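You operate a simulated robot arm through the tools that you are given. There is no shell and no other tool. Be economical: measure what you need, move in short steps, check, and stop when the job is done.

You run a simulated robot arm. Do the job below in one go: nothing can be reset, and whatever is moved stays where it is left.

Task
Clamp the white key top onto the glued key in the jig, then wipe off the glue that squeezes out.
Fine: lift the bar before you wipe; use the green pad and put it back; leave the blue knob. What is to be rubbed or washed off counts as gone when no trace of it is left.

Only the result counts: the job must be done as asked and must still hold three seconds after the hand-in. Knocking over, shifting, dropping, spilling or breaking anything else fails it.

Robot
A 7-joint arm with a two-finger parallel gripper, fixed in place. Base frame: the origin is at the foot of the arm, x ahead of it, y to its left, z up. Units: m, rad, N and s.
Its first joint turns from -2.897 to 2.897 rad. Payload 4.4 kg.
The TCP is the grasp point between the finger pads, 0.023 m short of the fingertips. In the tool frame z runs along the fingers and y along their closing line. Largest opening 0.094 m; finger width 0.038, thickness 0.01; the body of the gripper, 0.054 by 0.096 m, starts 0.039 m behind the TCP.
Orientation is told as [roll, pitch, yaw] about the base's x, y, z axes, in that order, counted from this pose: with the fingers straight down and closing along the base's y, the tool's x points along the base's -x, its y along +y and its z along -z.

Tools
- The arm moves only by the tool move_arm. Its argument "increments" is a list of rows, each an object of numbers (a shift or turn left out is 0, a gripper value left out holds the last): "hand": the gripper command, from -1 (shut) to 1 (fully open), values between in proportion; "tx", "ty", "tz": the shift along the tool's x, y, z in m; "wx", "wy", "wz": the turn, a rotation vector about the tool's x, y, z in rad. In form: [{"hand": .., "tx": .., "ty": .., "tz": .., "wx": .., "wy": .., "wz": ..}, ...]. A call has 1 to 8 rows; each row shifts and turns the commanded pose from where the row before left it, along the tool's axes as they then stand. Each row takes 0.2 s and may step no farther than 0.05 m and 0.15 rad from the row before; otherwise, or with a gripper value out of range, the whole call is refused. A pose out of reach is approached as far as the arm can. The call stops where the force on the tool passes 40 N (or 10 N more than at its start, if that is more) or the arm is blocked; 0.2 s more then pass. Each finger travels about 0.072 m/s and halts on what it meets, pressing with about 38 N; the grip force reading is that of the motor and also rises with nothing between the fingers. The clock runs only during rows and for 0.2 s after the last one: add rows that do not move to give the fingers time. The reply holds the time, the measured pose of the TCP, the force on the tool along the base axes, the opening and the grip force, in the units named above and with some noise, with the torque about the TCP (base axes, N m) and any sound that the robot's microphone picked up.
- Cameras (640 x 400 px; columns grow to the right, rows downward): "scene" is fixed at [0.0495, -0.4989, 1.521]; the picture's right is [0.85, -0.52, 0.00], its down [-0.22, -0.37, -0.90] and it looks along [0.47, 0.77, -0.43] (base axes); focal length 350 px, centre (320, 200). "wrist" rides on the gripper at [0.086, 0.016, -0.074] in the tool frame; the picture's right is [-0.18, 0.98, 0.00], its down [-0.58, -0.11, -0.81] and it looks along [-0.79, -0.15, 0.59] (tool axes); focal length 243 px, centre (320, 200). There is no depth. A picture from a camera that has moved, and an enlarged one, comes with that camera's place and axes in the base frame and with its lens.
- get_image(camera): a new picture of that camera. It takes no simulated time.
- inspect(camera, box): a new picture of the part [left, top, right, bottom] of that camera's present view, enlarged. It takes no simulated time.
- close_job(): hands the job in; it is judged then, once.

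Work in short steps. Places have to be worked out from the pictures, the camera data and where the tool is seen: move nearer, look again, correct. Check each grasp and each placing, and mend what went wrong. You have 120 turns and 84 pictures in all, those below and enlarged ones among them. Open the gripper and draw the arm clear of the work before you hand the job in, unless the task says otherwise; then end with one line.

The tools are called after "Emit:" as a command line: name --argument value ..., lists and objects as JSON in quotes. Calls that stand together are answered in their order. move_arm: Moves the arm, as the interface text tells. Its arguments: {"type":"object","properties":{"increments":{"type":"array"}},"required":["increments"]} The other tools are called the same way: get_image (camera) takes a picture; inspect (camera, box) takes an enlarged picture of a part of a camera's view; close_job () hands the job in.

At the start:

```text
time_s: 0.0
eef_pos: [0.4709, 0.5684, 1.1246]
tcp_rot: [0.001, 0.0, 0.002]
contact_force: [1.2, 1.0, 0.0]
ft_torque: [0.02, -0.01, -0.01]
finger_gap: 0.0937
grip_force: 0.1
```

scene: 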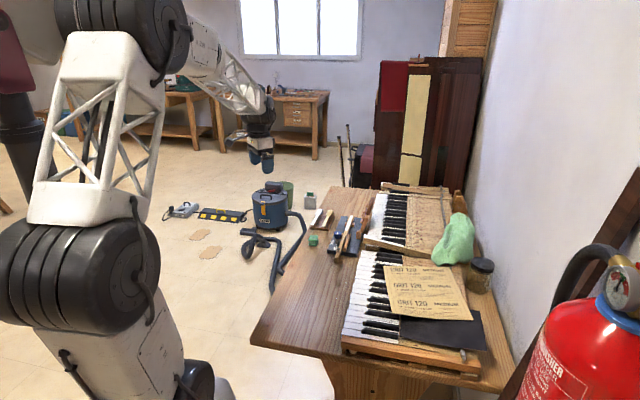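
wrist: 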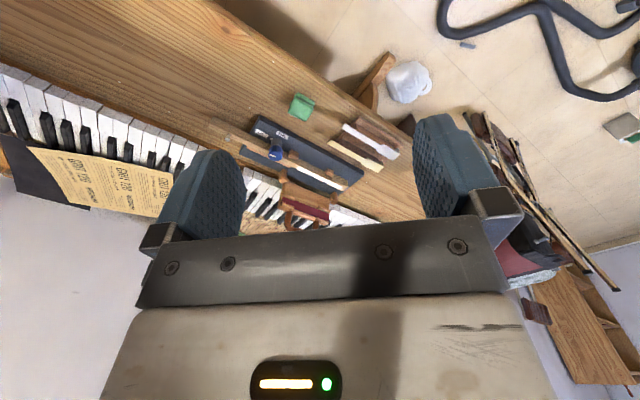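

The wrist picture shows a jig, pad and loose key tops on the bench ahead; I'll enlarge both views to see the details.

Emit:
inspect --camera "wrist" --box '[220, 70, 440, 210]'

Emit:
inspect --camera "scene" --box '[290, 180, 400, 270]'

```text
2.86 times, centred on (330, 140) of wrist
camera zoom: at [0.3851, 0.5849, 1.2], right [0.18, 0.98, 0.0], down [0.58, -0.11, 0.81], along [0.79, -0.15, -0.59], focal length 693 px, centre (291, 371)
```

zoom: 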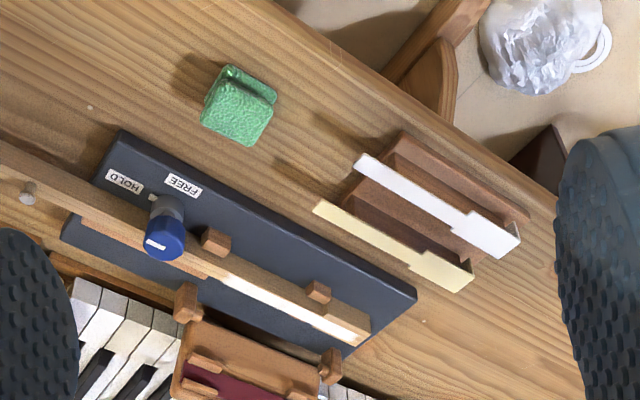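

```text
4.44 times, centred on (345, 225) of scene
camera zoom: at [0.0495, -0.4989, 1.521], right [0.85, -0.52, 0.0], down [-0.22, -0.37, -0.9], along [0.47, 0.77, -0.43], focal length 1557 px, centre (209, 89)
```

zoom: 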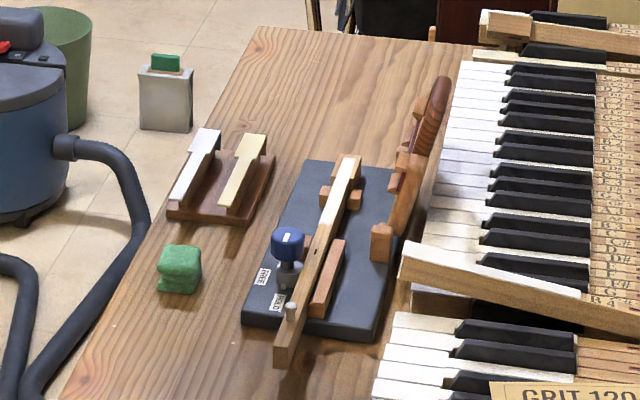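

The bench holds a jig at roughly (0.74, 0.46) turned about 41°, a pad at (0.63, 0.505), and a rack with a white and a cream top. I'll move lower for a closer look.

Emit:
move_arm --increments '[{"ty": -0.03, "tz": 0.035}, {"ty": -0.03, "tz": 0.035}, {"ty": -0.03, "tz": 0.035}, {"ty": -0.01, "tz": 0.02}, {}]'

Emit:
get_image --camera "wrist"

```text
time_s: 1.2
eef_pos: [0.4711, 0.4677, 0.9987]
tcp_rot: [0.0, -0.001, 0.0]
contact_force: [-0.7, 0.6, -0.3]
ft_torque: [0.0, 0.02, -0.01]
finger_gap: 0.0941
grip_force: 0.2
```

```text
79 pictures are left
camera wrist: at [0.3857, 0.484, 1.0738], right [0.18, 0.98, 0.0], down [0.58, -0.11, 0.81], along [0.79, -0.15, -0.59], focal length 243 px, centre (320, 200)
```

wrist: 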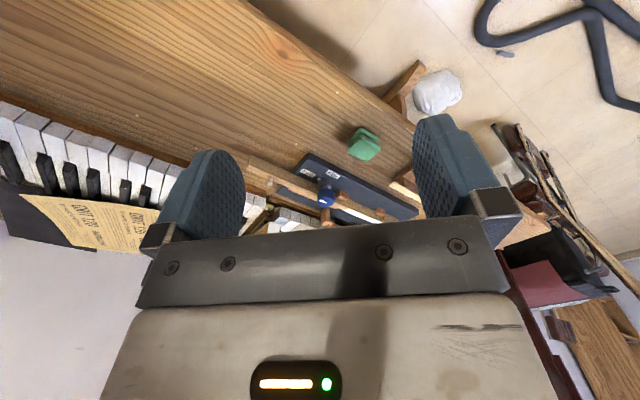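

I turn the tool by about +41° so the camera looks along the jig, and shift behind the bar's near end.

Emit:
move_arm --increments '[{"tx": -0.02, "ty": -0.04, "wz": 0}, {"tx": -0.02, "ty": -0.04}, {"tx": -0.02, "ty": -0.04}, {"wz": -0.143}, {"wz": -0.143}, {"wz": -0.143}, {"wz": -0.143}, {"wz": -0.143}]'

Emit:
get_image --camera "wrist"

```text
time_s: 3.0
eef_pos: [0.5312, 0.3482, 0.9996]
tcp_rot: [-0.001, -0.001, 0.714]
contact_force: [0.5, -0.3, 1.4]
ft_torque: [-0.05, 0.01, 0.0]
finger_gap: 0.094
grip_force: 0.0
```

```text
78 pictures are left
camera wrist: at [0.4561, 0.3037, 1.0744], right [-0.51, 0.86, 0.0], down [0.51, 0.3, 0.81], along [0.7, 0.41, -0.59], focal length 243 px, centre (320, 200)
```

wrist: 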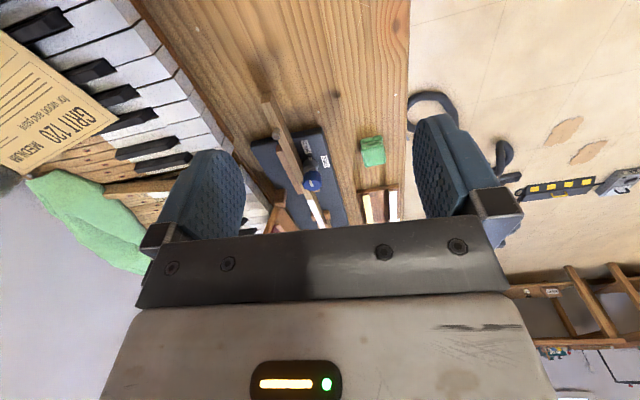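

The jig is well placed between the fingers; enlarging it.

Emit:
inspect --camera "wrist" --box '[235, 80, 405, 235]'

Emit:
inspect --camera "scene" --box '[325, 205, 375, 265]'

```text
2.58 times, centred on (320, 158) of wrist
camera zoom: at [0.4561, 0.3037, 1.0744], right [-0.51, 0.86, 0.0], down [0.51, 0.3, 0.81], along [0.7, 0.41, -0.59], focal length 626 px, centre (320, 310)
```

zoom: 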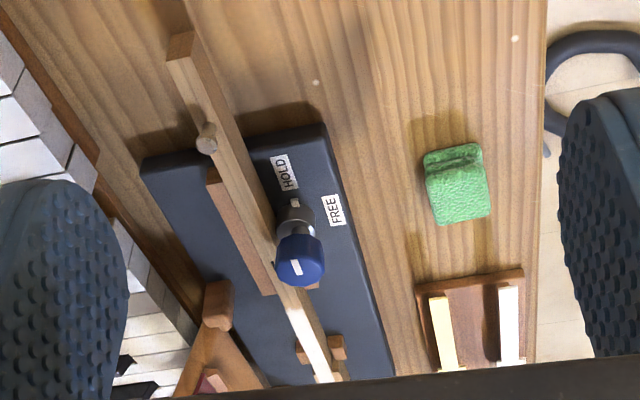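

```text
6.67 times, centred on (350, 235) of scene
camera zoom: at [0.0495, -0.4989, 1.521], right [0.85, -0.52, 0.0], down [-0.22, -0.37, -0.9], along [0.47, 0.77, -0.43], focal length 2336 px, centre (120, -33)
```

zoom: 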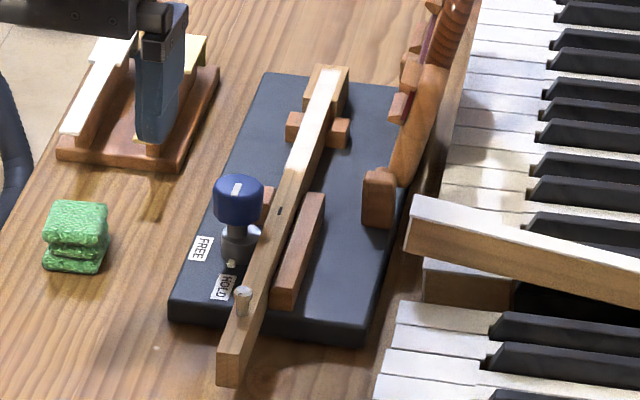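

The long wooden piece is the key; its white far end is the glued seat; the clamp bar seems to be the brown handled thing beside it. I move over the jig, higher, to look at the bar.

Emit:
move_arm --increments '[{"tx": -0.035, "ty": -0.01, "tz": -0.02}, {"tx": -0.035, "ty": -0.01, "tz": -0.02}, {"tx": -0.035, "ty": -0.01, "tz": -0.02}, {"tx": -0.035, "tz": -0.02}, {"tx": -0.035}, {}]'

Emit:
get_image --camera "wrist"

Emit:
inspect --camera "wrist" --box '[235, 50, 415, 215]'

```text
time_s: 4.4
eef_pos: [0.6842, 0.441, 1.0786]
tcp_rot: [0.001, 0.0, 0.714]
contact_force: [0.0, -0.7, -0.2]
ft_torque: [0.02, 0.03, -0.02]
finger_gap: 0.0941
grip_force: 0.1
```

```text
75 pictures are left
camera wrist: at [0.6086, 0.397, 1.154], right [-0.51, 0.86, 0.0], down [0.51, 0.3, 0.81], along [0.7, 0.41, -0.59], focal length 243 px, centre (320, 200)
```

wrist: 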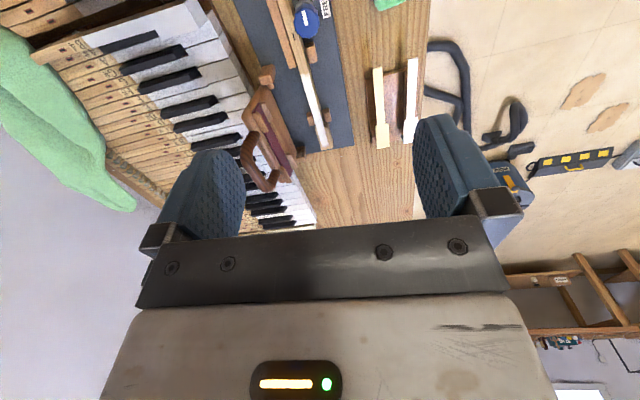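

```text
2.42 times, centred on (325, 132) of wrist
camera zoom: at [0.6086, 0.397, 1.154], right [-0.51, 0.86, 0.0], down [0.51, 0.3, 0.81], along [0.7, 0.41, -0.59], focal length 588 px, centre (308, 364)
```

zoom: 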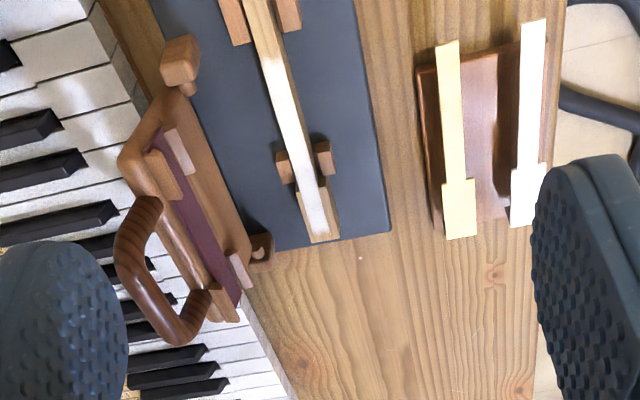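

The clamp bar is the hinged flap with the D-handle, open over the piano keys; hinge axis parallel to the key, everything at about 45°. The white top lies from about (0.675,0.577) to (0.78,0.68). I square the yaw to 45° and go above it.

Emit:
move_arm --increments '[{"wz": -0.071, "hand": -0.04}, {"tx": -0.04, "ty": 0.026, "tz": 0.025}, {"tx": -0.04, "ty": 0.026, "tz": 0.025}, {"tx": -0.04, "ty": 0.025, "tz": 0.025}, {"tx": -0.04, "ty": 0.025, "tz": 0.025}, {}]'

Emit:
get_image --camera "wrist"

Emit:
inspect --camera "scene" --box '[300, 180, 380, 240]'

```text
refused: row 2 steps farther than a row can; nothing moved
```

```text
73 pictures are left
camera wrist: at [0.6086, 0.397, 1.154], right [-0.51, 0.86, 0.0], down [0.51, 0.3, 0.81], along [0.7, 0.41, -0.59], focal length 243 px, centre (320, 200)
```

wrist: 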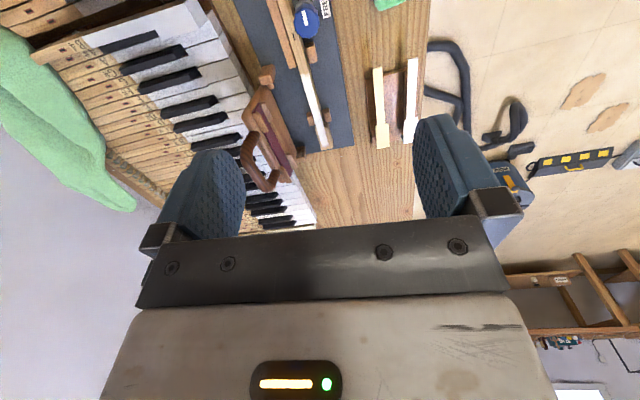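

```text
6.67 times, centred on (340, 210) of scene
camera zoom: at [0.0495, -0.4989, 1.521], right [0.85, -0.52, 0.0], down [-0.22, -0.37, -0.9], along [0.47, 0.77, -0.43], focal length 2336 px, centre (187, 133)
```

zoom: 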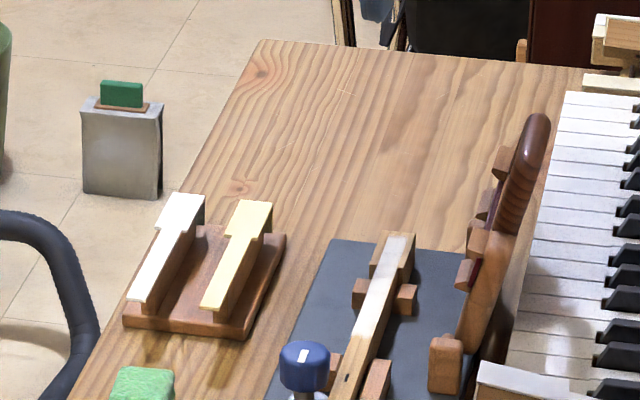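

The step limit is on total length; I resend with smaller steps. Triangulating, the white top's surface is at about z = 0.818 on a narrow ridge.

Emit:
move_arm --increments '[{"wz": -0.071, "hand": -0.04}, {"tx": -0.032, "ty": 0.0204, "tz": 0.027}, {"tx": -0.032, "ty": 0.0204, "tz": 0.027}, {"tx": -0.032, "ty": 0.0204, "tz": 0.027}, {"tx": -0.032, "ty": 0.0204, "tz": 0.027}, {"tx": -0.032, "ty": 0.0204, "tz": 0.027}, {}]'

Emit:
get_image --camera "wrist"

```text
time_s: 6.0
eef_pos: [0.723, 0.6245, 0.9439]
tcp_rot: [0.001, 0.001, 0.785]
contact_force: [0.1, -0.6, -0.4]
ft_torque: [0.02, 0.01, -0.01]
finger_gap: 0.0451
grip_force: 0.2
```

```text
71 pictures are left
camera wrist: at [0.651, 0.575, 1.0205], right [-0.57, 0.82, 0.0], down [0.49, 0.33, 0.81], along [0.67, 0.46, -0.59], focal length 243 px, centre (320, 200)
```

wrist: 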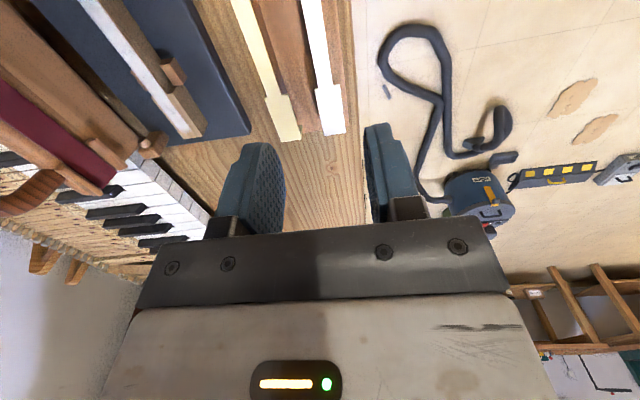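

Enlarging the white top to read its exact offset from the tool.

Emit:
inspect --camera "wrist" --box '[225, 0, 385, 140]'

```text
2.86 times, centred on (305, 70) of wrist
camera zoom: at [0.651, 0.575, 1.0205], right [-0.57, 0.82, 0.0], down [0.49, 0.33, 0.81], along [0.67, 0.46, -0.59], focal length 693 px, centre (363, 571)
```

zoom: 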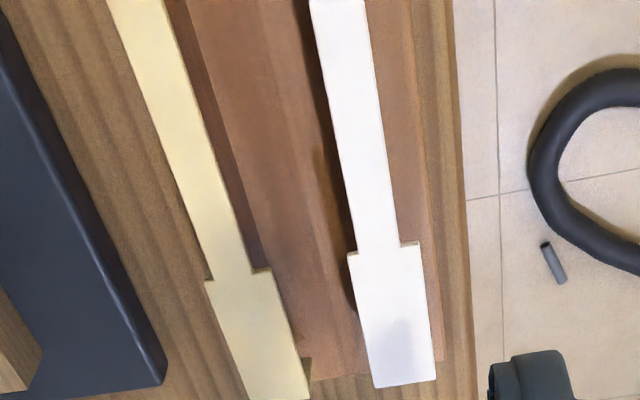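

The white top is centred under the tool. Before grasping, I look at the key's far end in the jig.

Emit:
inspect --camera "wrist" --box '[50, 0, 260, 160]'

Emit:
inspect --camera "scene" --box '[335, 210, 365, 235]'

```text
2.50 times, centred on (155, 80) of wrist
camera zoom: at [0.651, 0.575, 1.0205], right [-0.57, 0.82, 0.0], down [0.49, 0.33, 0.81], along [0.67, 0.46, -0.59], focal length 606 px, centre (732, 500)
```

zoom: 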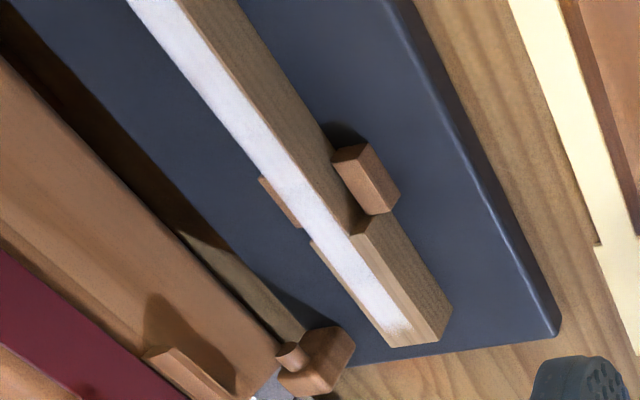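

```text
16.00 times, centred on (350, 222) of scene
camera zoom: at [0.0495, -0.4989, 1.521], right [0.85, -0.52, 0.0], down [-0.22, -0.37, -0.9], along [0.47, 0.77, -0.43], focal length 5606 px, centre (-160, -160)
```

zoom: 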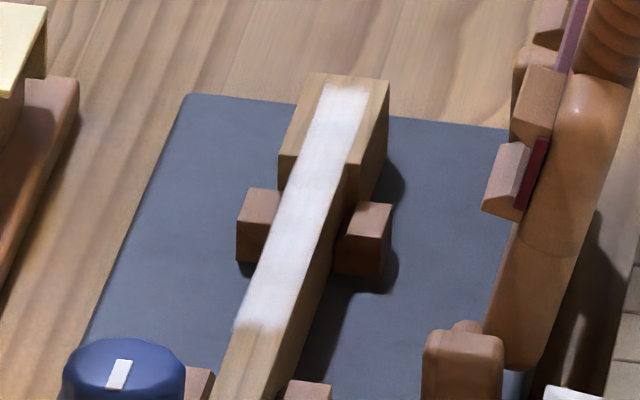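

The key narrows just like the top, with guide blocks lower than its surface; key end ≈ (0.861, 0.559), z ≈ 0.82. Now I descend onto the white top's tail, nudged 4 mm back from its head shoulder.

Emit:
move_arm --increments '[{"tx": 0.004, "tz": 0.04}, {"tz": 0.035}, {"tz": 0.02}, {}]'

Emit:
get_image --camera "wrist"

Emit:
inspect --camera "scene" --box '[300, 190, 350, 230]'

```text
time_s: 7.0
eef_pos: [0.7236, 0.6228, 0.8473]
tcp_rot: [0.002, 0.0, 0.784]
contact_force: [0.5, 0.4, 0.2]
ft_torque: [0.0, 0.04, 0.01]
finger_gap: 0.0453
grip_force: 0.0
```

```text
67 pictures are left
camera wrist: at [0.6508, 0.5732, 0.9227], right [-0.57, 0.82, 0.0], down [0.49, 0.33, 0.81], along [0.67, 0.46, -0.59], focal length 243 px, centre (320, 200)
```

wrist: 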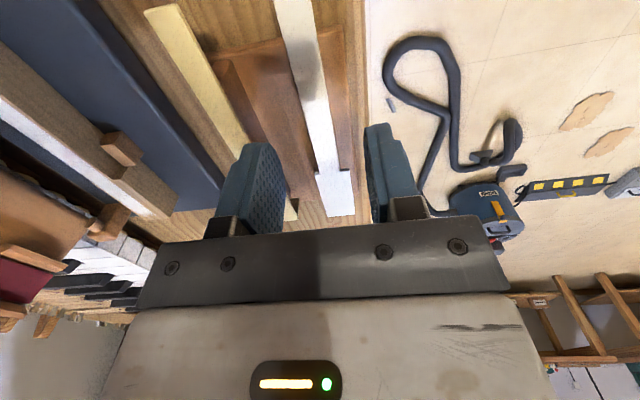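

```text
10.00 times, centred on (325, 210) of scene
camera zoom: at [0.0495, -0.4989, 1.521], right [0.85, -0.52, 0.0], down [-0.22, -0.37, -0.9], along [0.47, 0.77, -0.43], focal length 3504 px, centre (270, 100)
```

zoom: 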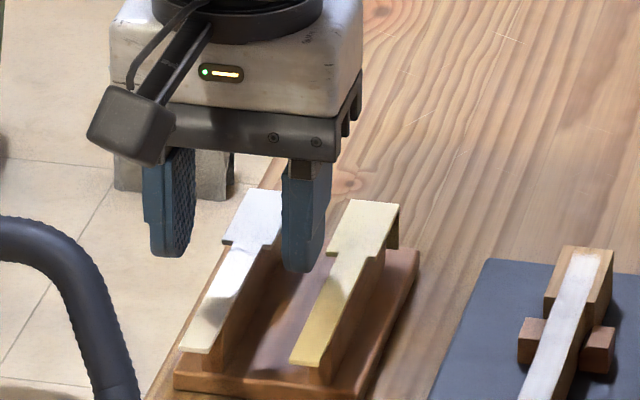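

Clearances look right; I narrow the opening a little, go down 13 mm and close.

Emit:
move_arm --increments '[{"hand": -0.25, "ty": 0.0005}, {"tz": 0.007}, {"tz": 0.0065}, {"hand": -1}, {}, {}, {}]'

Emit:
inspect --camera "scene" --box '[300, 190, 350, 230]'

```text
time_s: 8.6
eef_pos: [0.7212, 0.6244, 0.8361]
tcp_rot: [-0.001, -0.001, 0.786]
contact_force: [-0.1, -0.5, 0.0]
ft_torque: [0.01, 0.04, -0.02]
finger_gap: 0.0106
grip_force: 37.9
```

```text
10.00 times, centred on (325, 210) of scene
camera zoom: at [0.0495, -0.4989, 1.521], right [0.85, -0.52, 0.0], down [-0.22, -0.37, -0.9], along [0.47, 0.77, -0.43], focal length 3504 px, centre (270, 100)
```

zoom: 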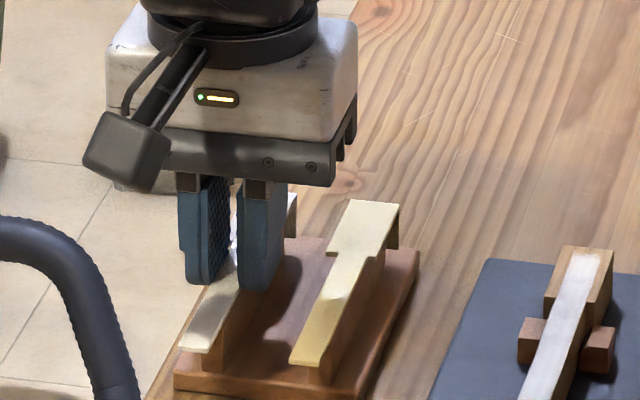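

Gap 10.6 mm with force, so something is gripped; lift slowly and check it comes alone.

Emit:
move_arm --increments '[{"tz": -0.01}, {"tz": -0.02}, {"tz": -0.04}, {}]'

Emit:
inspect --camera "scene" --box '[300, 175, 350, 225]'

Emit:
get_image --camera "wrist"

```text
time_s: 9.6
eef_pos: [0.7182, 0.6242, 0.9069]
tcp_rot: [0.0, -0.001, 0.784]
contact_force: [-0.3, -0.3, -1.0]
ft_torque: [0.02, 0.05, 0.03]
finger_gap: 0.0106
grip_force: 38.1
```

```text
8.00 times, centred on (325, 200) of scene
camera zoom: at [0.0495, -0.4989, 1.521], right [0.85, -0.52, 0.0], down [-0.22, -0.37, -0.9], along [0.47, 0.77, -0.43], focal length 2803 px, centre (280, 200)
```

zoom: 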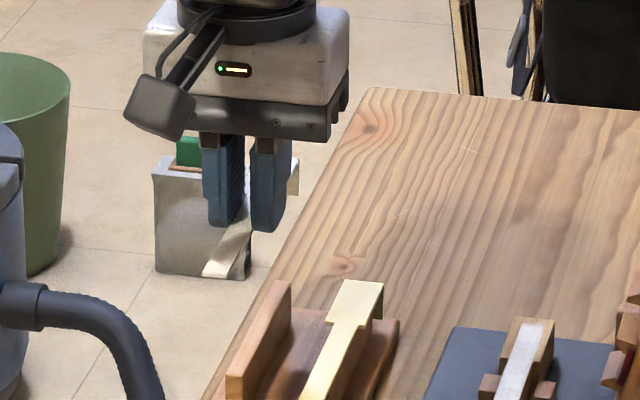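

```text
63 pictures are left
camera wrist: at [0.6474, 0.574, 0.9829], right [-0.57, 0.82, 0.0], down [0.49, 0.33, 0.81], along [0.67, 0.46, -0.59], focal length 243 px, centre (320, 200)
```

wrist: 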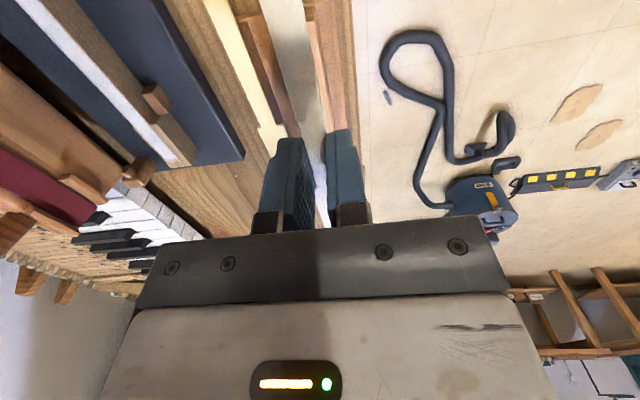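

The top is lifted and the rack stayed. I check the plate's alignment in the grip.

Emit:
inspect --camera "wrist" --box '[240, 0, 400, 240]'

```text
1.67 times, centred on (320, 120) of wrist
camera zoom: at [0.6474, 0.574, 0.9829], right [-0.57, 0.82, 0.0], down [0.49, 0.33, 0.81], along [0.67, 0.46, -0.59], focal length 404 px, centre (320, 333)
```

zoom: 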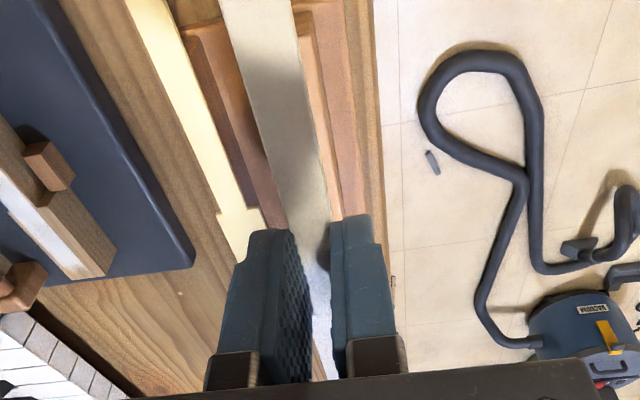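

The plate sits straight and centred, its head end about 75 mm ahead of the TCP. I go beside the key at height and measure the key and the flap before placing.

Emit:
move_arm --increments '[{"tz": -0.02, "ty": -0.03}, {"ty": -0.04, "tx": 0.015}, {"ty": -0.03, "tx": 0.015}, {}]'

Emit:
get_image --camera "wrist"

Emit:
inspect --camera "wrist" --box '[130, 0, 340, 230]'

Emit:
inspect --camera "scene" --box '[320, 170, 390, 250]'

```text
time_s: 10.6
eef_pos: [0.7702, 0.5327, 0.9265]
tcp_rot: [0.002, -0.001, 0.786]
contact_force: [-0.3, -0.1, -1.2]
ft_torque: [0.04, 0.0, 0.01]
finger_gap: 0.0107
grip_force: 38.4
```

```text
61 pictures are left
camera wrist: at [0.6975, 0.4827, 1.0017], right [-0.57, 0.82, 0.0], down [0.49, 0.33, 0.81], along [0.67, 0.46, -0.59], focal length 243 px, centre (320, 200)
```

wrist: 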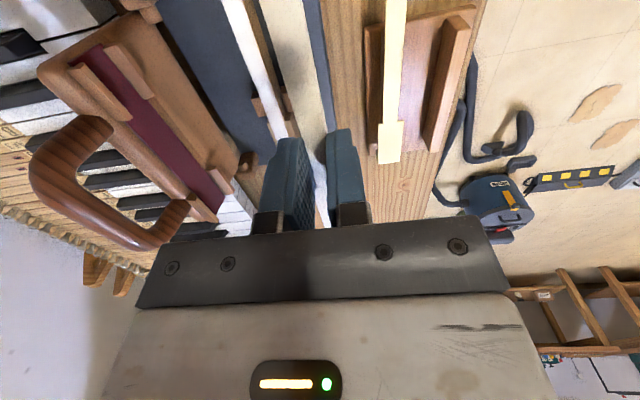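

```text
1.74 times, centred on (235, 115) of wrist
camera zoom: at [0.6975, 0.4827, 1.0017], right [-0.57, 0.82, 0.0], down [0.49, 0.33, 0.81], along [0.67, 0.46, -0.59], focal length 422 px, centre (468, 348)
```

zoom: 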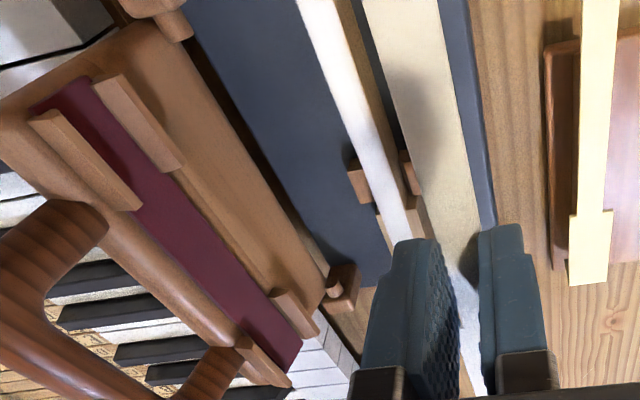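

```text
5.00 times, centred on (355, 210) of scene
camera zoom: at [0.0495, -0.4989, 1.521], right [0.85, -0.52, 0.0], down [-0.22, -0.37, -0.9], along [0.47, 0.77, -0.43], focal length 1752 px, centre (145, 150)
```

zoom: 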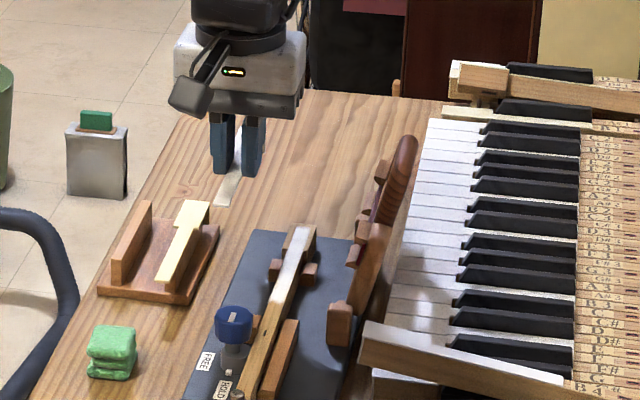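

Key centre line is ~44 mm to the tool's right, flap stands nearly vertical with enough clearance (~15 mm from the gripper body). I move over the key, still high.

Emit:
move_arm --increments '[{"ty": -0.022, "tx": -0.004}, {"ty": -0.0222, "tx": -0.0047}, {}, {}]'

Emit:
inspect --camera "wrist" --box '[220, 0, 400, 230]'

Emit:
inspect --camera "scene" --box '[320, 170, 390, 250]'

```text
time_s: 11.6
eef_pos: [0.8077, 0.507, 0.9263]
tcp_rot: [0.0, 0.0, 0.786]
contact_force: [-0.5, 0.2, -0.6]
ft_torque: [0.02, 0.01, -0.01]
finger_gap: 0.0106
grip_force: 37.9
```

```text
1.74 times, centred on (310, 115) of wrist
camera zoom: at [0.735, 0.4574, 1.0013], right [-0.57, 0.82, 0.0], down [0.49, 0.33, 0.81], along [0.67, 0.46, -0.59], focal length 422 px, centre (337, 348)
```

zoom: 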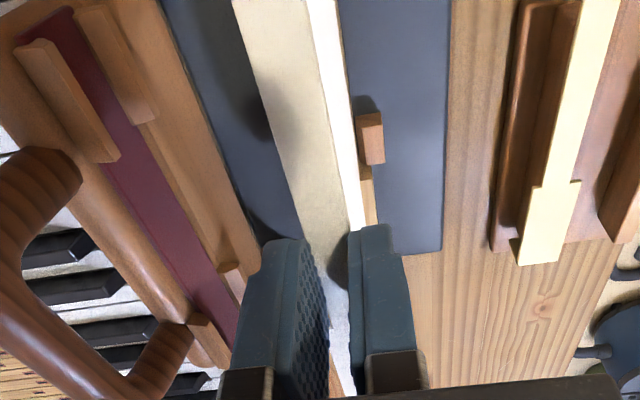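

```text
5.00 times, centred on (355, 210) of scene
camera zoom: at [0.0495, -0.4989, 1.521], right [0.85, -0.52, 0.0], down [-0.22, -0.37, -0.9], along [0.47, 0.77, -0.43], focal length 1752 px, centre (145, 150)
```

zoom: 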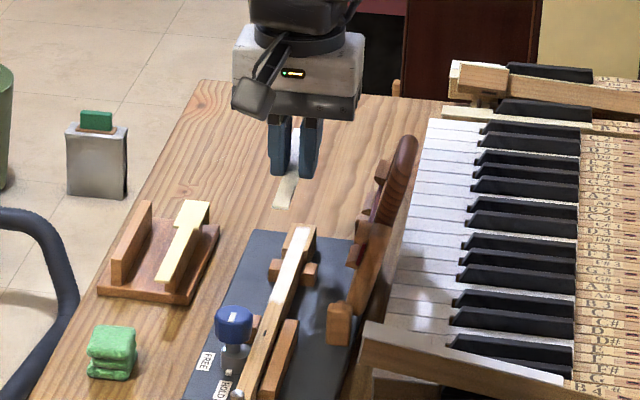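

Lateral alignment is within a millimetre. Descend to just above the key and look.

Emit:
move_arm --increments '[{"tz": 0.03}, {"tz": 0.03}, {"tz": 0.015}, {}]'

Emit:
inspect --camera "wrist" --box '[220, 0, 400, 230]'

Emit:
inspect --camera "scene" --box '[330, 195, 380, 245]'

```text
time_s: 12.6
eef_pos: [0.8076, 0.5071, 0.8524]
tcp_rot: [0.0, 0.0, 0.784]
contact_force: [1.5, 0.4, 16.2]
ft_torque: [0.83, -0.86, -0.01]
finger_gap: 0.0111
grip_force: 38.2
```

```text
1.74 times, centred on (310, 115) of wrist
camera zoom: at [0.7355, 0.4572, 0.928], right [-0.57, 0.82, 0.0], down [0.49, 0.33, 0.81], along [0.67, 0.46, -0.59], focal length 422 px, centre (337, 348)
```

zoom: 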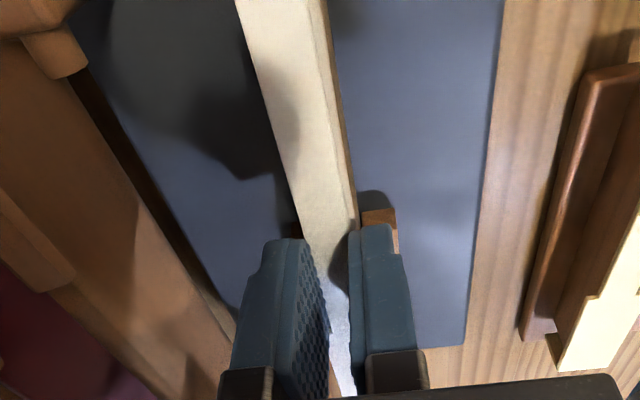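

```text
8.00 times, centred on (355, 220) of scene
camera zoom: at [0.0495, -0.4989, 1.521], right [0.85, -0.52, 0.0], down [-0.22, -0.37, -0.9], along [0.47, 0.77, -0.43], focal length 2803 px, centre (40, 40)
```

zoom: 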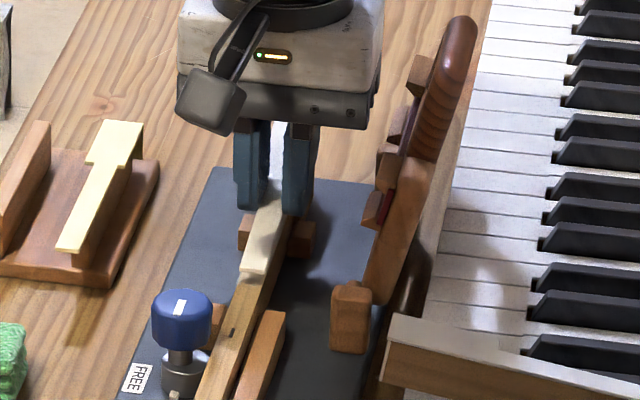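

I feel 16 N upward about 75 mm ahead of the TCP: the head end already touches. I zoom to see whether the plate is tilted or the key is higher than estimated.

Emit:
inspect --camera "scene" --box '[350, 205, 374, 232]'

Emit:
inspect --camera "wrist" --box '[280, 130, 400, 230]'

```text
14.81 times, centred on (362, 218) of scene
camera zoom: at [0.0495, -0.4989, 1.521], right [0.85, -0.52, 0.0], down [-0.22, -0.37, -0.9], along [0.47, 0.77, -0.43], focal length 5191 px, centre (-302, -74)
```

zoom: 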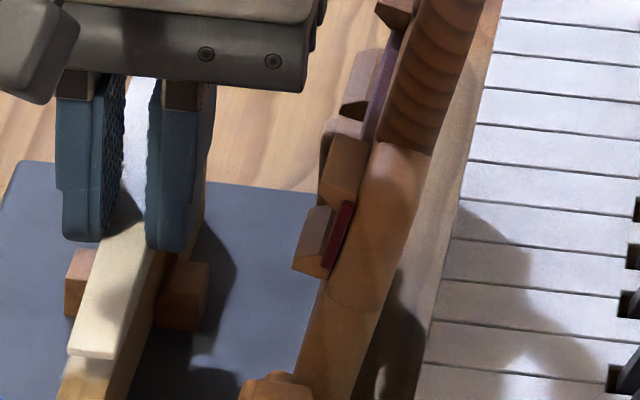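

```text
4.00 times, centred on (340, 180) of wrist
camera zoom: at [0.7355, 0.4572, 0.928], right [-0.57, 0.82, 0.0], down [0.49, 0.33, 0.81], along [0.67, 0.46, -0.59], focal length 970 px, centre (240, 280)
```

zoom: 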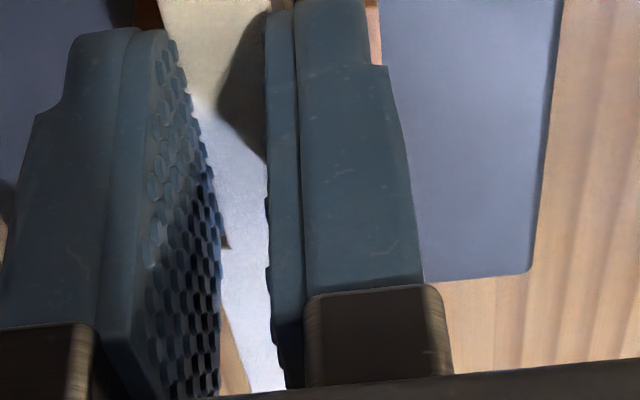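

The contact lies right at the head end; perhaps the tops have a front lip. I check the cream top, which is the same shape.

Emit:
inspect --camera "scene" --box '[333, 206, 353, 232]'

Emit:
inspect --camera "wrist" --box '[360, 100, 460, 220]'

```text
15.38 times, centred on (343, 219) of scene
camera zoom: at [0.0495, -0.4989, 1.521], right [0.85, -0.52, 0.0], down [-0.22, -0.37, -0.9], along [0.47, 0.77, -0.43], focal length 5390 px, centre (-34, -92)
```

zoom: 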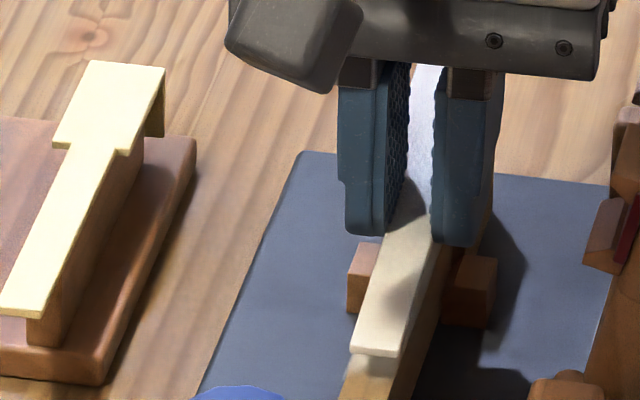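

```text
3.33 times, centred on (410, 160) of wrist
camera zoom: at [0.7355, 0.4572, 0.928], right [-0.57, 0.82, 0.0], down [0.49, 0.33, 0.81], along [0.67, 0.46, -0.59], focal length 809 px, centre (20, 333)
```

zoom: 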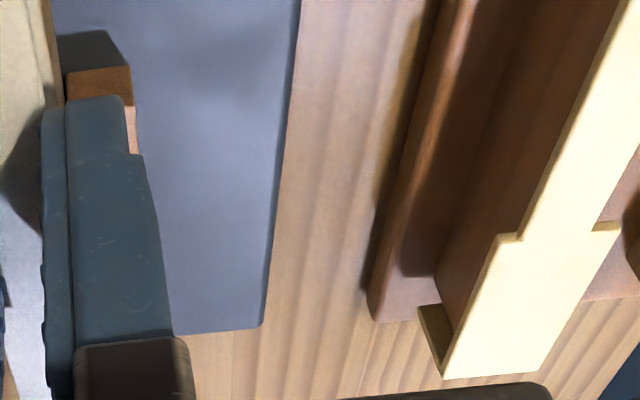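

Confirmed: the tops have a thin front lip (~10 mm deep) that must hang over the key's front end. I lift, go about 5 mm forward, and come down again gently.

Emit:
move_arm --increments '[{"tz": -0.012}, {"tx": -0.0055}, {}, {}]'

Emit:
inspect --camera "scene" --box '[345, 200, 375, 235]'

Emit:
inspect --camera "wrist" --box '[220, 0, 400, 230]'

```text
time_s: 13.6
eef_pos: [0.8122, 0.5111, 0.8637]
tcp_rot: [0.003, 0.0, 0.788]
contact_force: [0.4, 0.0, -0.9]
ft_torque: [0.03, 0.01, -0.04]
finger_gap: 0.0107
grip_force: 38.1
```

```text
11.43 times, centred on (360, 218) of scene
camera zoom: at [0.0495, -0.4989, 1.521], right [0.85, -0.52, 0.0], down [-0.22, -0.37, -0.9], along [0.47, 0.77, -0.43], focal length 4004 px, centre (-137, 0)
```

zoom: 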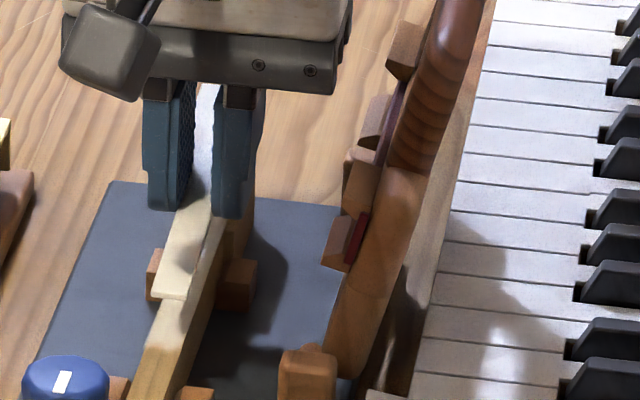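

```text
1.74 times, centred on (310, 115) of wrist
camera zoom: at [0.739, 0.4606, 0.9387], right [-0.57, 0.82, 0.0], down [0.49, 0.33, 0.81], along [0.67, 0.46, -0.59], focal length 422 px, centre (337, 348)
```

zoom: 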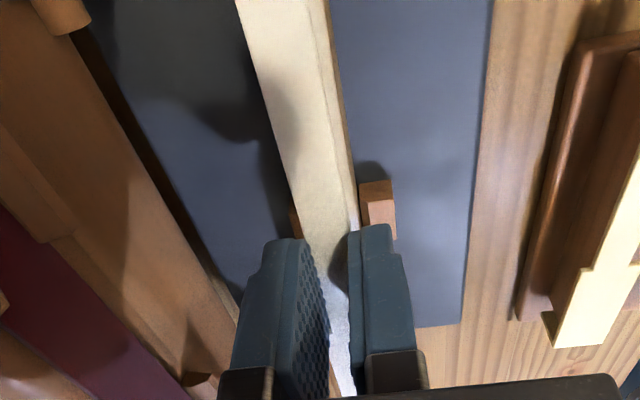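

Descend in small steps past the previous contact height.

Emit:
move_arm --increments '[{"tz": 0.006}, {"tz": 0.004}, {"tz": 0.003}, {"tz": 0.002}, {}]'

```text
time_s: 14.8
eef_pos: [0.8104, 0.5092, 0.8484]
tcp_rot: [0.0, 0.0, 0.784]
contact_force: [0.2, 0.3, 0.7]
ft_torque: [0.0, -0.03, -0.01]
finger_gap: 0.0109
grip_force: 37.9
```

No contact now, so the lip cleared the key end. Continue down to seating.

Emit:
move_arm --increments '[{"tz": 0.003}, {"tz": 0.002}, {"tz": 0.0015}, {}]'

Emit:
inspect --camera "scene" --box '[345, 205, 375, 235]'

```text
time_s: 15.8
eef_pos: [0.8114, 0.5105, 0.843]
tcp_rot: [-0.002, -0.002, 0.787]
contact_force: [-4.0, -2.6, 15.9]
ft_torque: [-0.36, 0.4, -0.05]
finger_gap: 0.0107
grip_force: 38.1
```

```text
13.33 times, centred on (360, 220) of scene
camera zoom: at [0.0495, -0.4989, 1.521], right [0.85, -0.52, 0.0], down [-0.22, -0.37, -0.9], along [0.47, 0.77, -0.43], focal length 4672 px, centre (-213, -67)
```

zoom: 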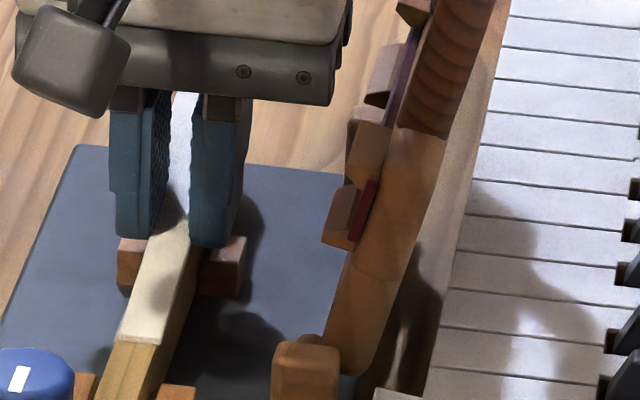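

The top sits on the key (16 N, spread along the tail). Release gently and lift off.

Emit:
move_arm --increments '[{"hand": -0.5, "tz": -0.001}, {}, {"tz": -0.02}, {"tz": -0.04}, {"tz": -0.04}, {}]'

Emit:
inspect --camera "scene" --box '[335, 200, 385, 245]'

Emit:
inspect --camera "wrist" --box '[220, 0, 400, 230]'

```text
time_s: 17.2
eef_pos: [0.8108, 0.5093, 0.9446]
tcp_rot: [0.001, 0.0, 0.785]
contact_force: [0.1, -0.7, 0.4]
ft_torque: [-0.04, 0.01, -0.02]
finger_gap: 0.0234
grip_force: 0.1
```

```text
8.89 times, centred on (360, 222) of scene
camera zoom: at [0.0495, -0.4989, 1.521], right [0.85, -0.52, 0.0], down [-0.22, -0.37, -0.9], along [0.47, 0.77, -0.43], focal length 3114 px, centre (-36, 0)
```

zoom: 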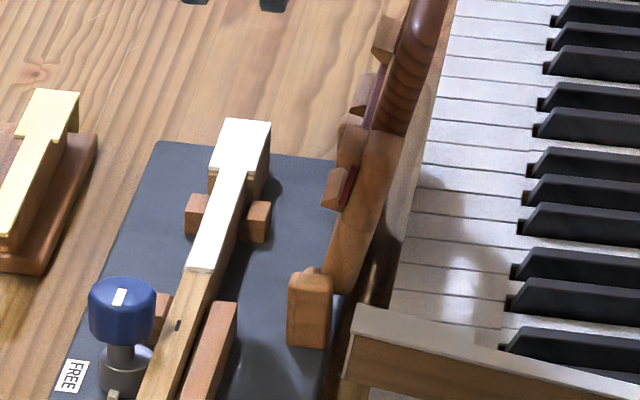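

```text
1.74 times, centred on (310, 115) of wrist
camera zoom: at [0.7398, 0.4594, 1.0191], right [-0.57, 0.82, 0.0], down [0.49, 0.33, 0.81], along [0.67, 0.46, -0.59], focal length 422 px, centre (337, 348)
```

zoom: 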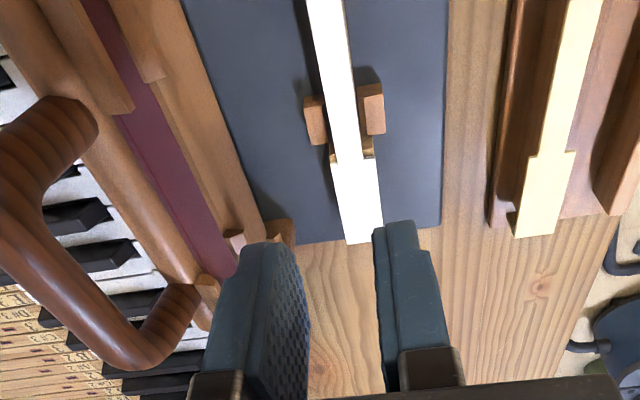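

The white top is seated neatly on the key, shoulders aligned, lip over the front. Now the flap: I move up and to the right to measure its handle.

Emit:
move_arm --increments '[{"tz": -0.045}, {"tz": -0.035, "tx": 0.03}, {"ty": -0.04, "tx": 0.02}, {"ty": -0.03}, {}]'

Emit:
get_image --camera "wrist"

Emit:
inspect --camera "scene" --box '[345, 185, 405, 245]'

```text
time_s: 18.4
eef_pos: [0.8288, 0.4263, 1.0206]
tcp_rot: [0.0, 0.0, 0.786]
contact_force: [-0.6, -0.2, 0.7]
ft_torque: [0.0, 0.0, -0.02]
finger_gap: 0.0235
grip_force: 0.0
```

```text
45 pictures are left
camera wrist: at [0.7565, 0.3762, 1.0964], right [-0.57, 0.82, 0.0], down [0.49, 0.33, 0.81], along [0.67, 0.46, -0.59], focal length 243 px, centre (320, 200)
```

wrist: 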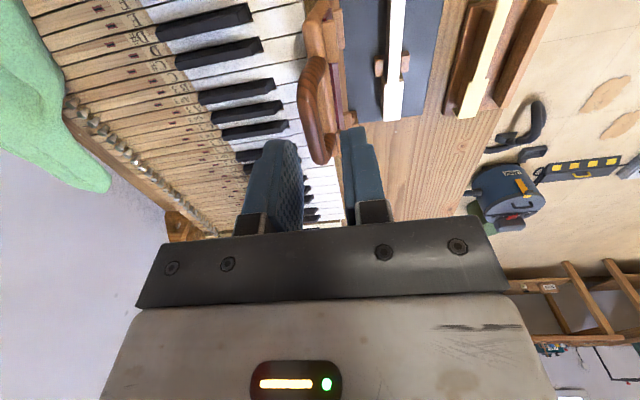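

```text
6.67 times, centred on (375, 215) of scene
camera zoom: at [0.0495, -0.4989, 1.521], right [0.85, -0.52, 0.0], down [-0.22, -0.37, -0.9], along [0.47, 0.77, -0.43], focal length 2336 px, centre (-47, 100)
```

zoom: 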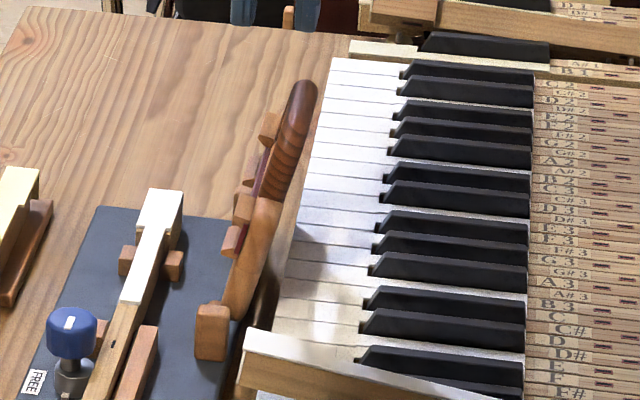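

I enlarge the handle in the wrist view to triangulate it.

Emit:
inspect --camera "wrist" --box '[250, 0, 420, 190]'

Emit:
inspect --camera "scene" --box '[370, 190, 400, 240]'

```text
2.11 times, centred on (335, 95) of wrist
camera zoom: at [0.7565, 0.3762, 1.0964], right [-0.57, 0.82, 0.0], down [0.49, 0.33, 0.81], along [0.67, 0.46, -0.59], focal length 511 px, centre (288, 421)
```

zoom: 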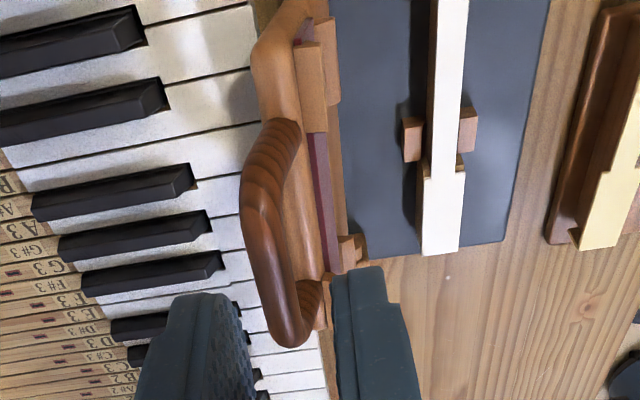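

```text
8.00 times, centred on (385, 215) of scene
camera zoom: at [0.0495, -0.4989, 1.521], right [0.85, -0.52, 0.0], down [-0.22, -0.37, -0.9], along [0.47, 0.77, -0.43], focal length 2803 px, centre (-200, 80)
```

zoom: 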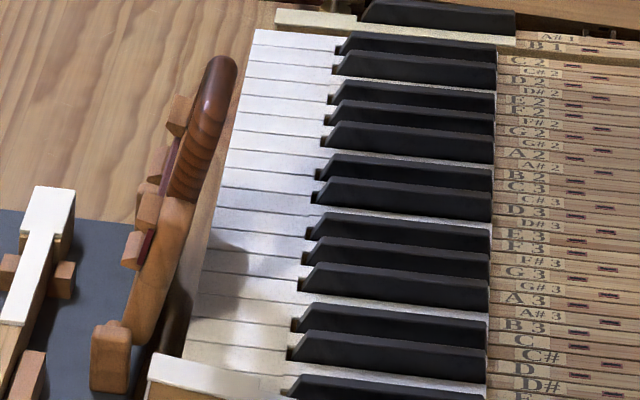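

Triangulating two wrist views: the handle bar is in the plane of the flap, centre at about fwd 0.926 / lateral −0.299 (jig axes), z ≈ 0.922; hinge at lateral −0.267. I move above the bar with fingers open to straddle it.

Emit:
move_arm --increments '[{"hand": 0.2, "tx": -0.02, "ty": -0.0144}, {"tx": -0.0185, "tz": 0.02}, {"tz": 0.025}, {}, {}]'

Emit:
get_image --camera "wrist"

Emit:
inspect --camera "scene" --box '[355, 160, 415, 235]'

```text
time_s: 19.6
eef_pos: [0.8614, 0.4455, 0.9767]
tcp_rot: [0.0, -0.001, 0.785]
contact_force: [0.4, -0.1, -0.3]
ft_torque: [-0.02, 0.0, 0.0]
finger_gap: 0.0567
grip_force: 0.1
```

```text
41 pictures are left
camera wrist: at [0.7889, 0.3943, 1.0523], right [-0.57, 0.82, 0.0], down [0.49, 0.33, 0.81], along [0.67, 0.46, -0.59], focal length 243 px, centre (320, 200)
```

wrist: 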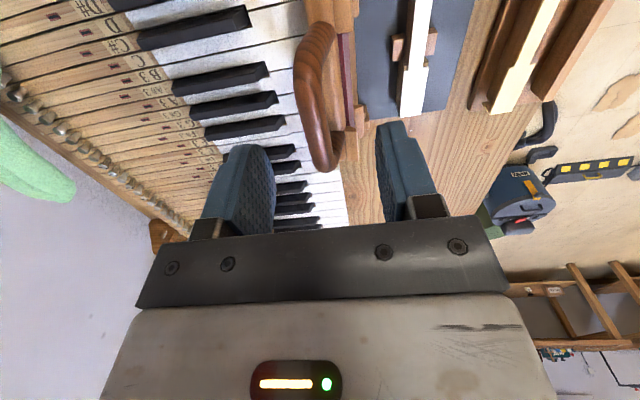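

```text
5.33 times, centred on (385, 198) of scene
camera zoom: at [0.0495, -0.4989, 1.521], right [0.85, -0.52, 0.0], down [-0.22, -0.37, -0.9], along [0.47, 0.77, -0.43], focal length 1869 px, centre (-27, 213)
```

zoom: 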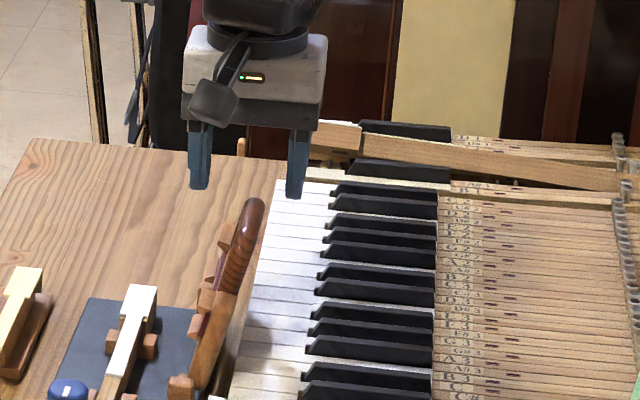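

The bar lies centred between the fingers. Descend 50 mm to straddle it, then close.

Emit:
move_arm --increments '[{"ty": -0.003, "tz": 0.02}, {"tz": 0.02}, {"tz": 0.01}, {}]'

Emit:
get_image --camera "wrist"

```text
time_s: 20.6
eef_pos: [0.8663, 0.4416, 0.9266]
tcp_rot: [0.001, 0.001, 0.786]
contact_force: [0.9, -0.8, -0.1]
ft_torque: [0.03, -0.01, -0.02]
finger_gap: 0.0564
grip_force: 0.0
```

```text
39 pictures are left
camera wrist: at [0.7939, 0.3912, 1.0018], right [-0.57, 0.82, 0.0], down [0.49, 0.33, 0.81], along [0.67, 0.46, -0.59], focal length 243 px, centre (320, 200)
```

wrist: 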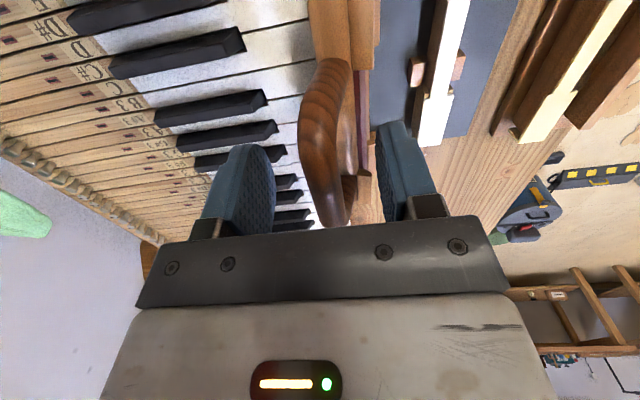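

The bar is between the fingers at TCP height. Close on it.

Emit:
move_arm --increments '[{"hand": -1}, {}, {}, {}]'

```text
time_s: 21.6
eef_pos: [0.8663, 0.442, 0.9252]
tcp_rot: [-0.001, 0.001, 0.783]
contact_force: [-6.2, 10.2, -1.0]
ft_torque: [-0.2, 0.51, -1.51]
finger_gap: 0.016
grip_force: 37.9
```

Gripped (16 mm bar). I swing the flap along its arc in small steps, watching the forces.

Emit:
move_arm --increments '[{"ty": 0.0105, "tz": -0.0025}, {"ty": 0.0105, "tz": -0.0017}, {"ty": 0.01, "tz": -0.0005}, {"ty": 0.01, "tz": 0.0002}, {}]'

```text
time_s: 22.8
eef_pos: [0.8366, 0.469, 0.9354]
tcp_rot: [0.001, 0.0, 0.784]
contact_force: [24.5, 21.9, 6.6]
ft_torque: [-0.12, -0.06, -0.94]
finger_gap: 0.0156
grip_force: 38.2
```

There's about 33 N along the bar direction; I look before continuing.

Emit:
get_image --camera "wrist"

Emit:
inspect --camera "scene" --box '[335, 160, 405, 245]'

```text
38 pictures are left
camera wrist: at [0.765, 0.4191, 1.0095], right [-0.57, 0.82, 0.0], down [0.49, 0.33, 0.81], along [0.67, 0.46, -0.59], focal length 243 px, centre (320, 200)
```

wrist: 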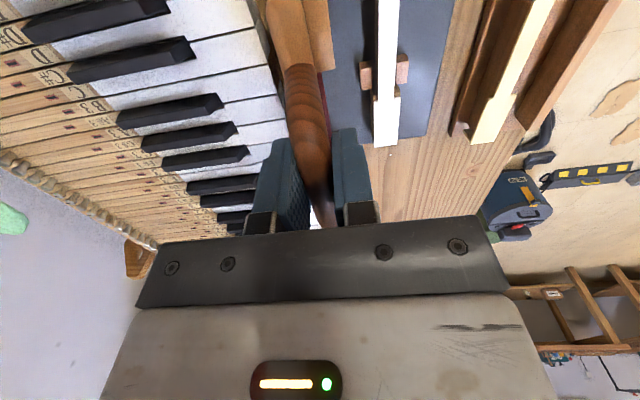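

```text
4.71 times, centred on (370, 202) of scene
camera zoom: at [0.0495, -0.4989, 1.521], right [0.85, -0.52, 0.0], down [-0.22, -0.37, -0.9], along [0.47, 0.77, -0.43], focal length 1649 px, centre (85, 188)
```

zoom: 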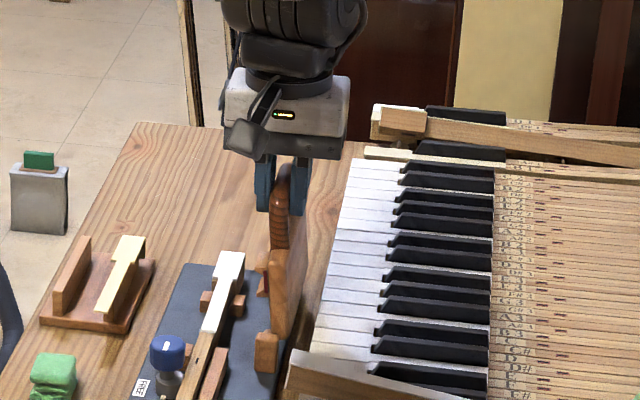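

The flap is following and is about upright now. I loosen the grip to a cage to release the side strain.

Emit:
move_arm --increments '[{"hand": -0.5}, {}, {}]'

```text
time_s: 23.6
eef_pos: [0.8364, 0.4688, 0.9336]
tcp_rot: [-0.001, 0.001, 0.785]
contact_force: [1.1, 0.2, -0.1]
ft_torque: [-0.01, 0.01, 0.01]
finger_gap: 0.0235
grip_force: 0.3
```

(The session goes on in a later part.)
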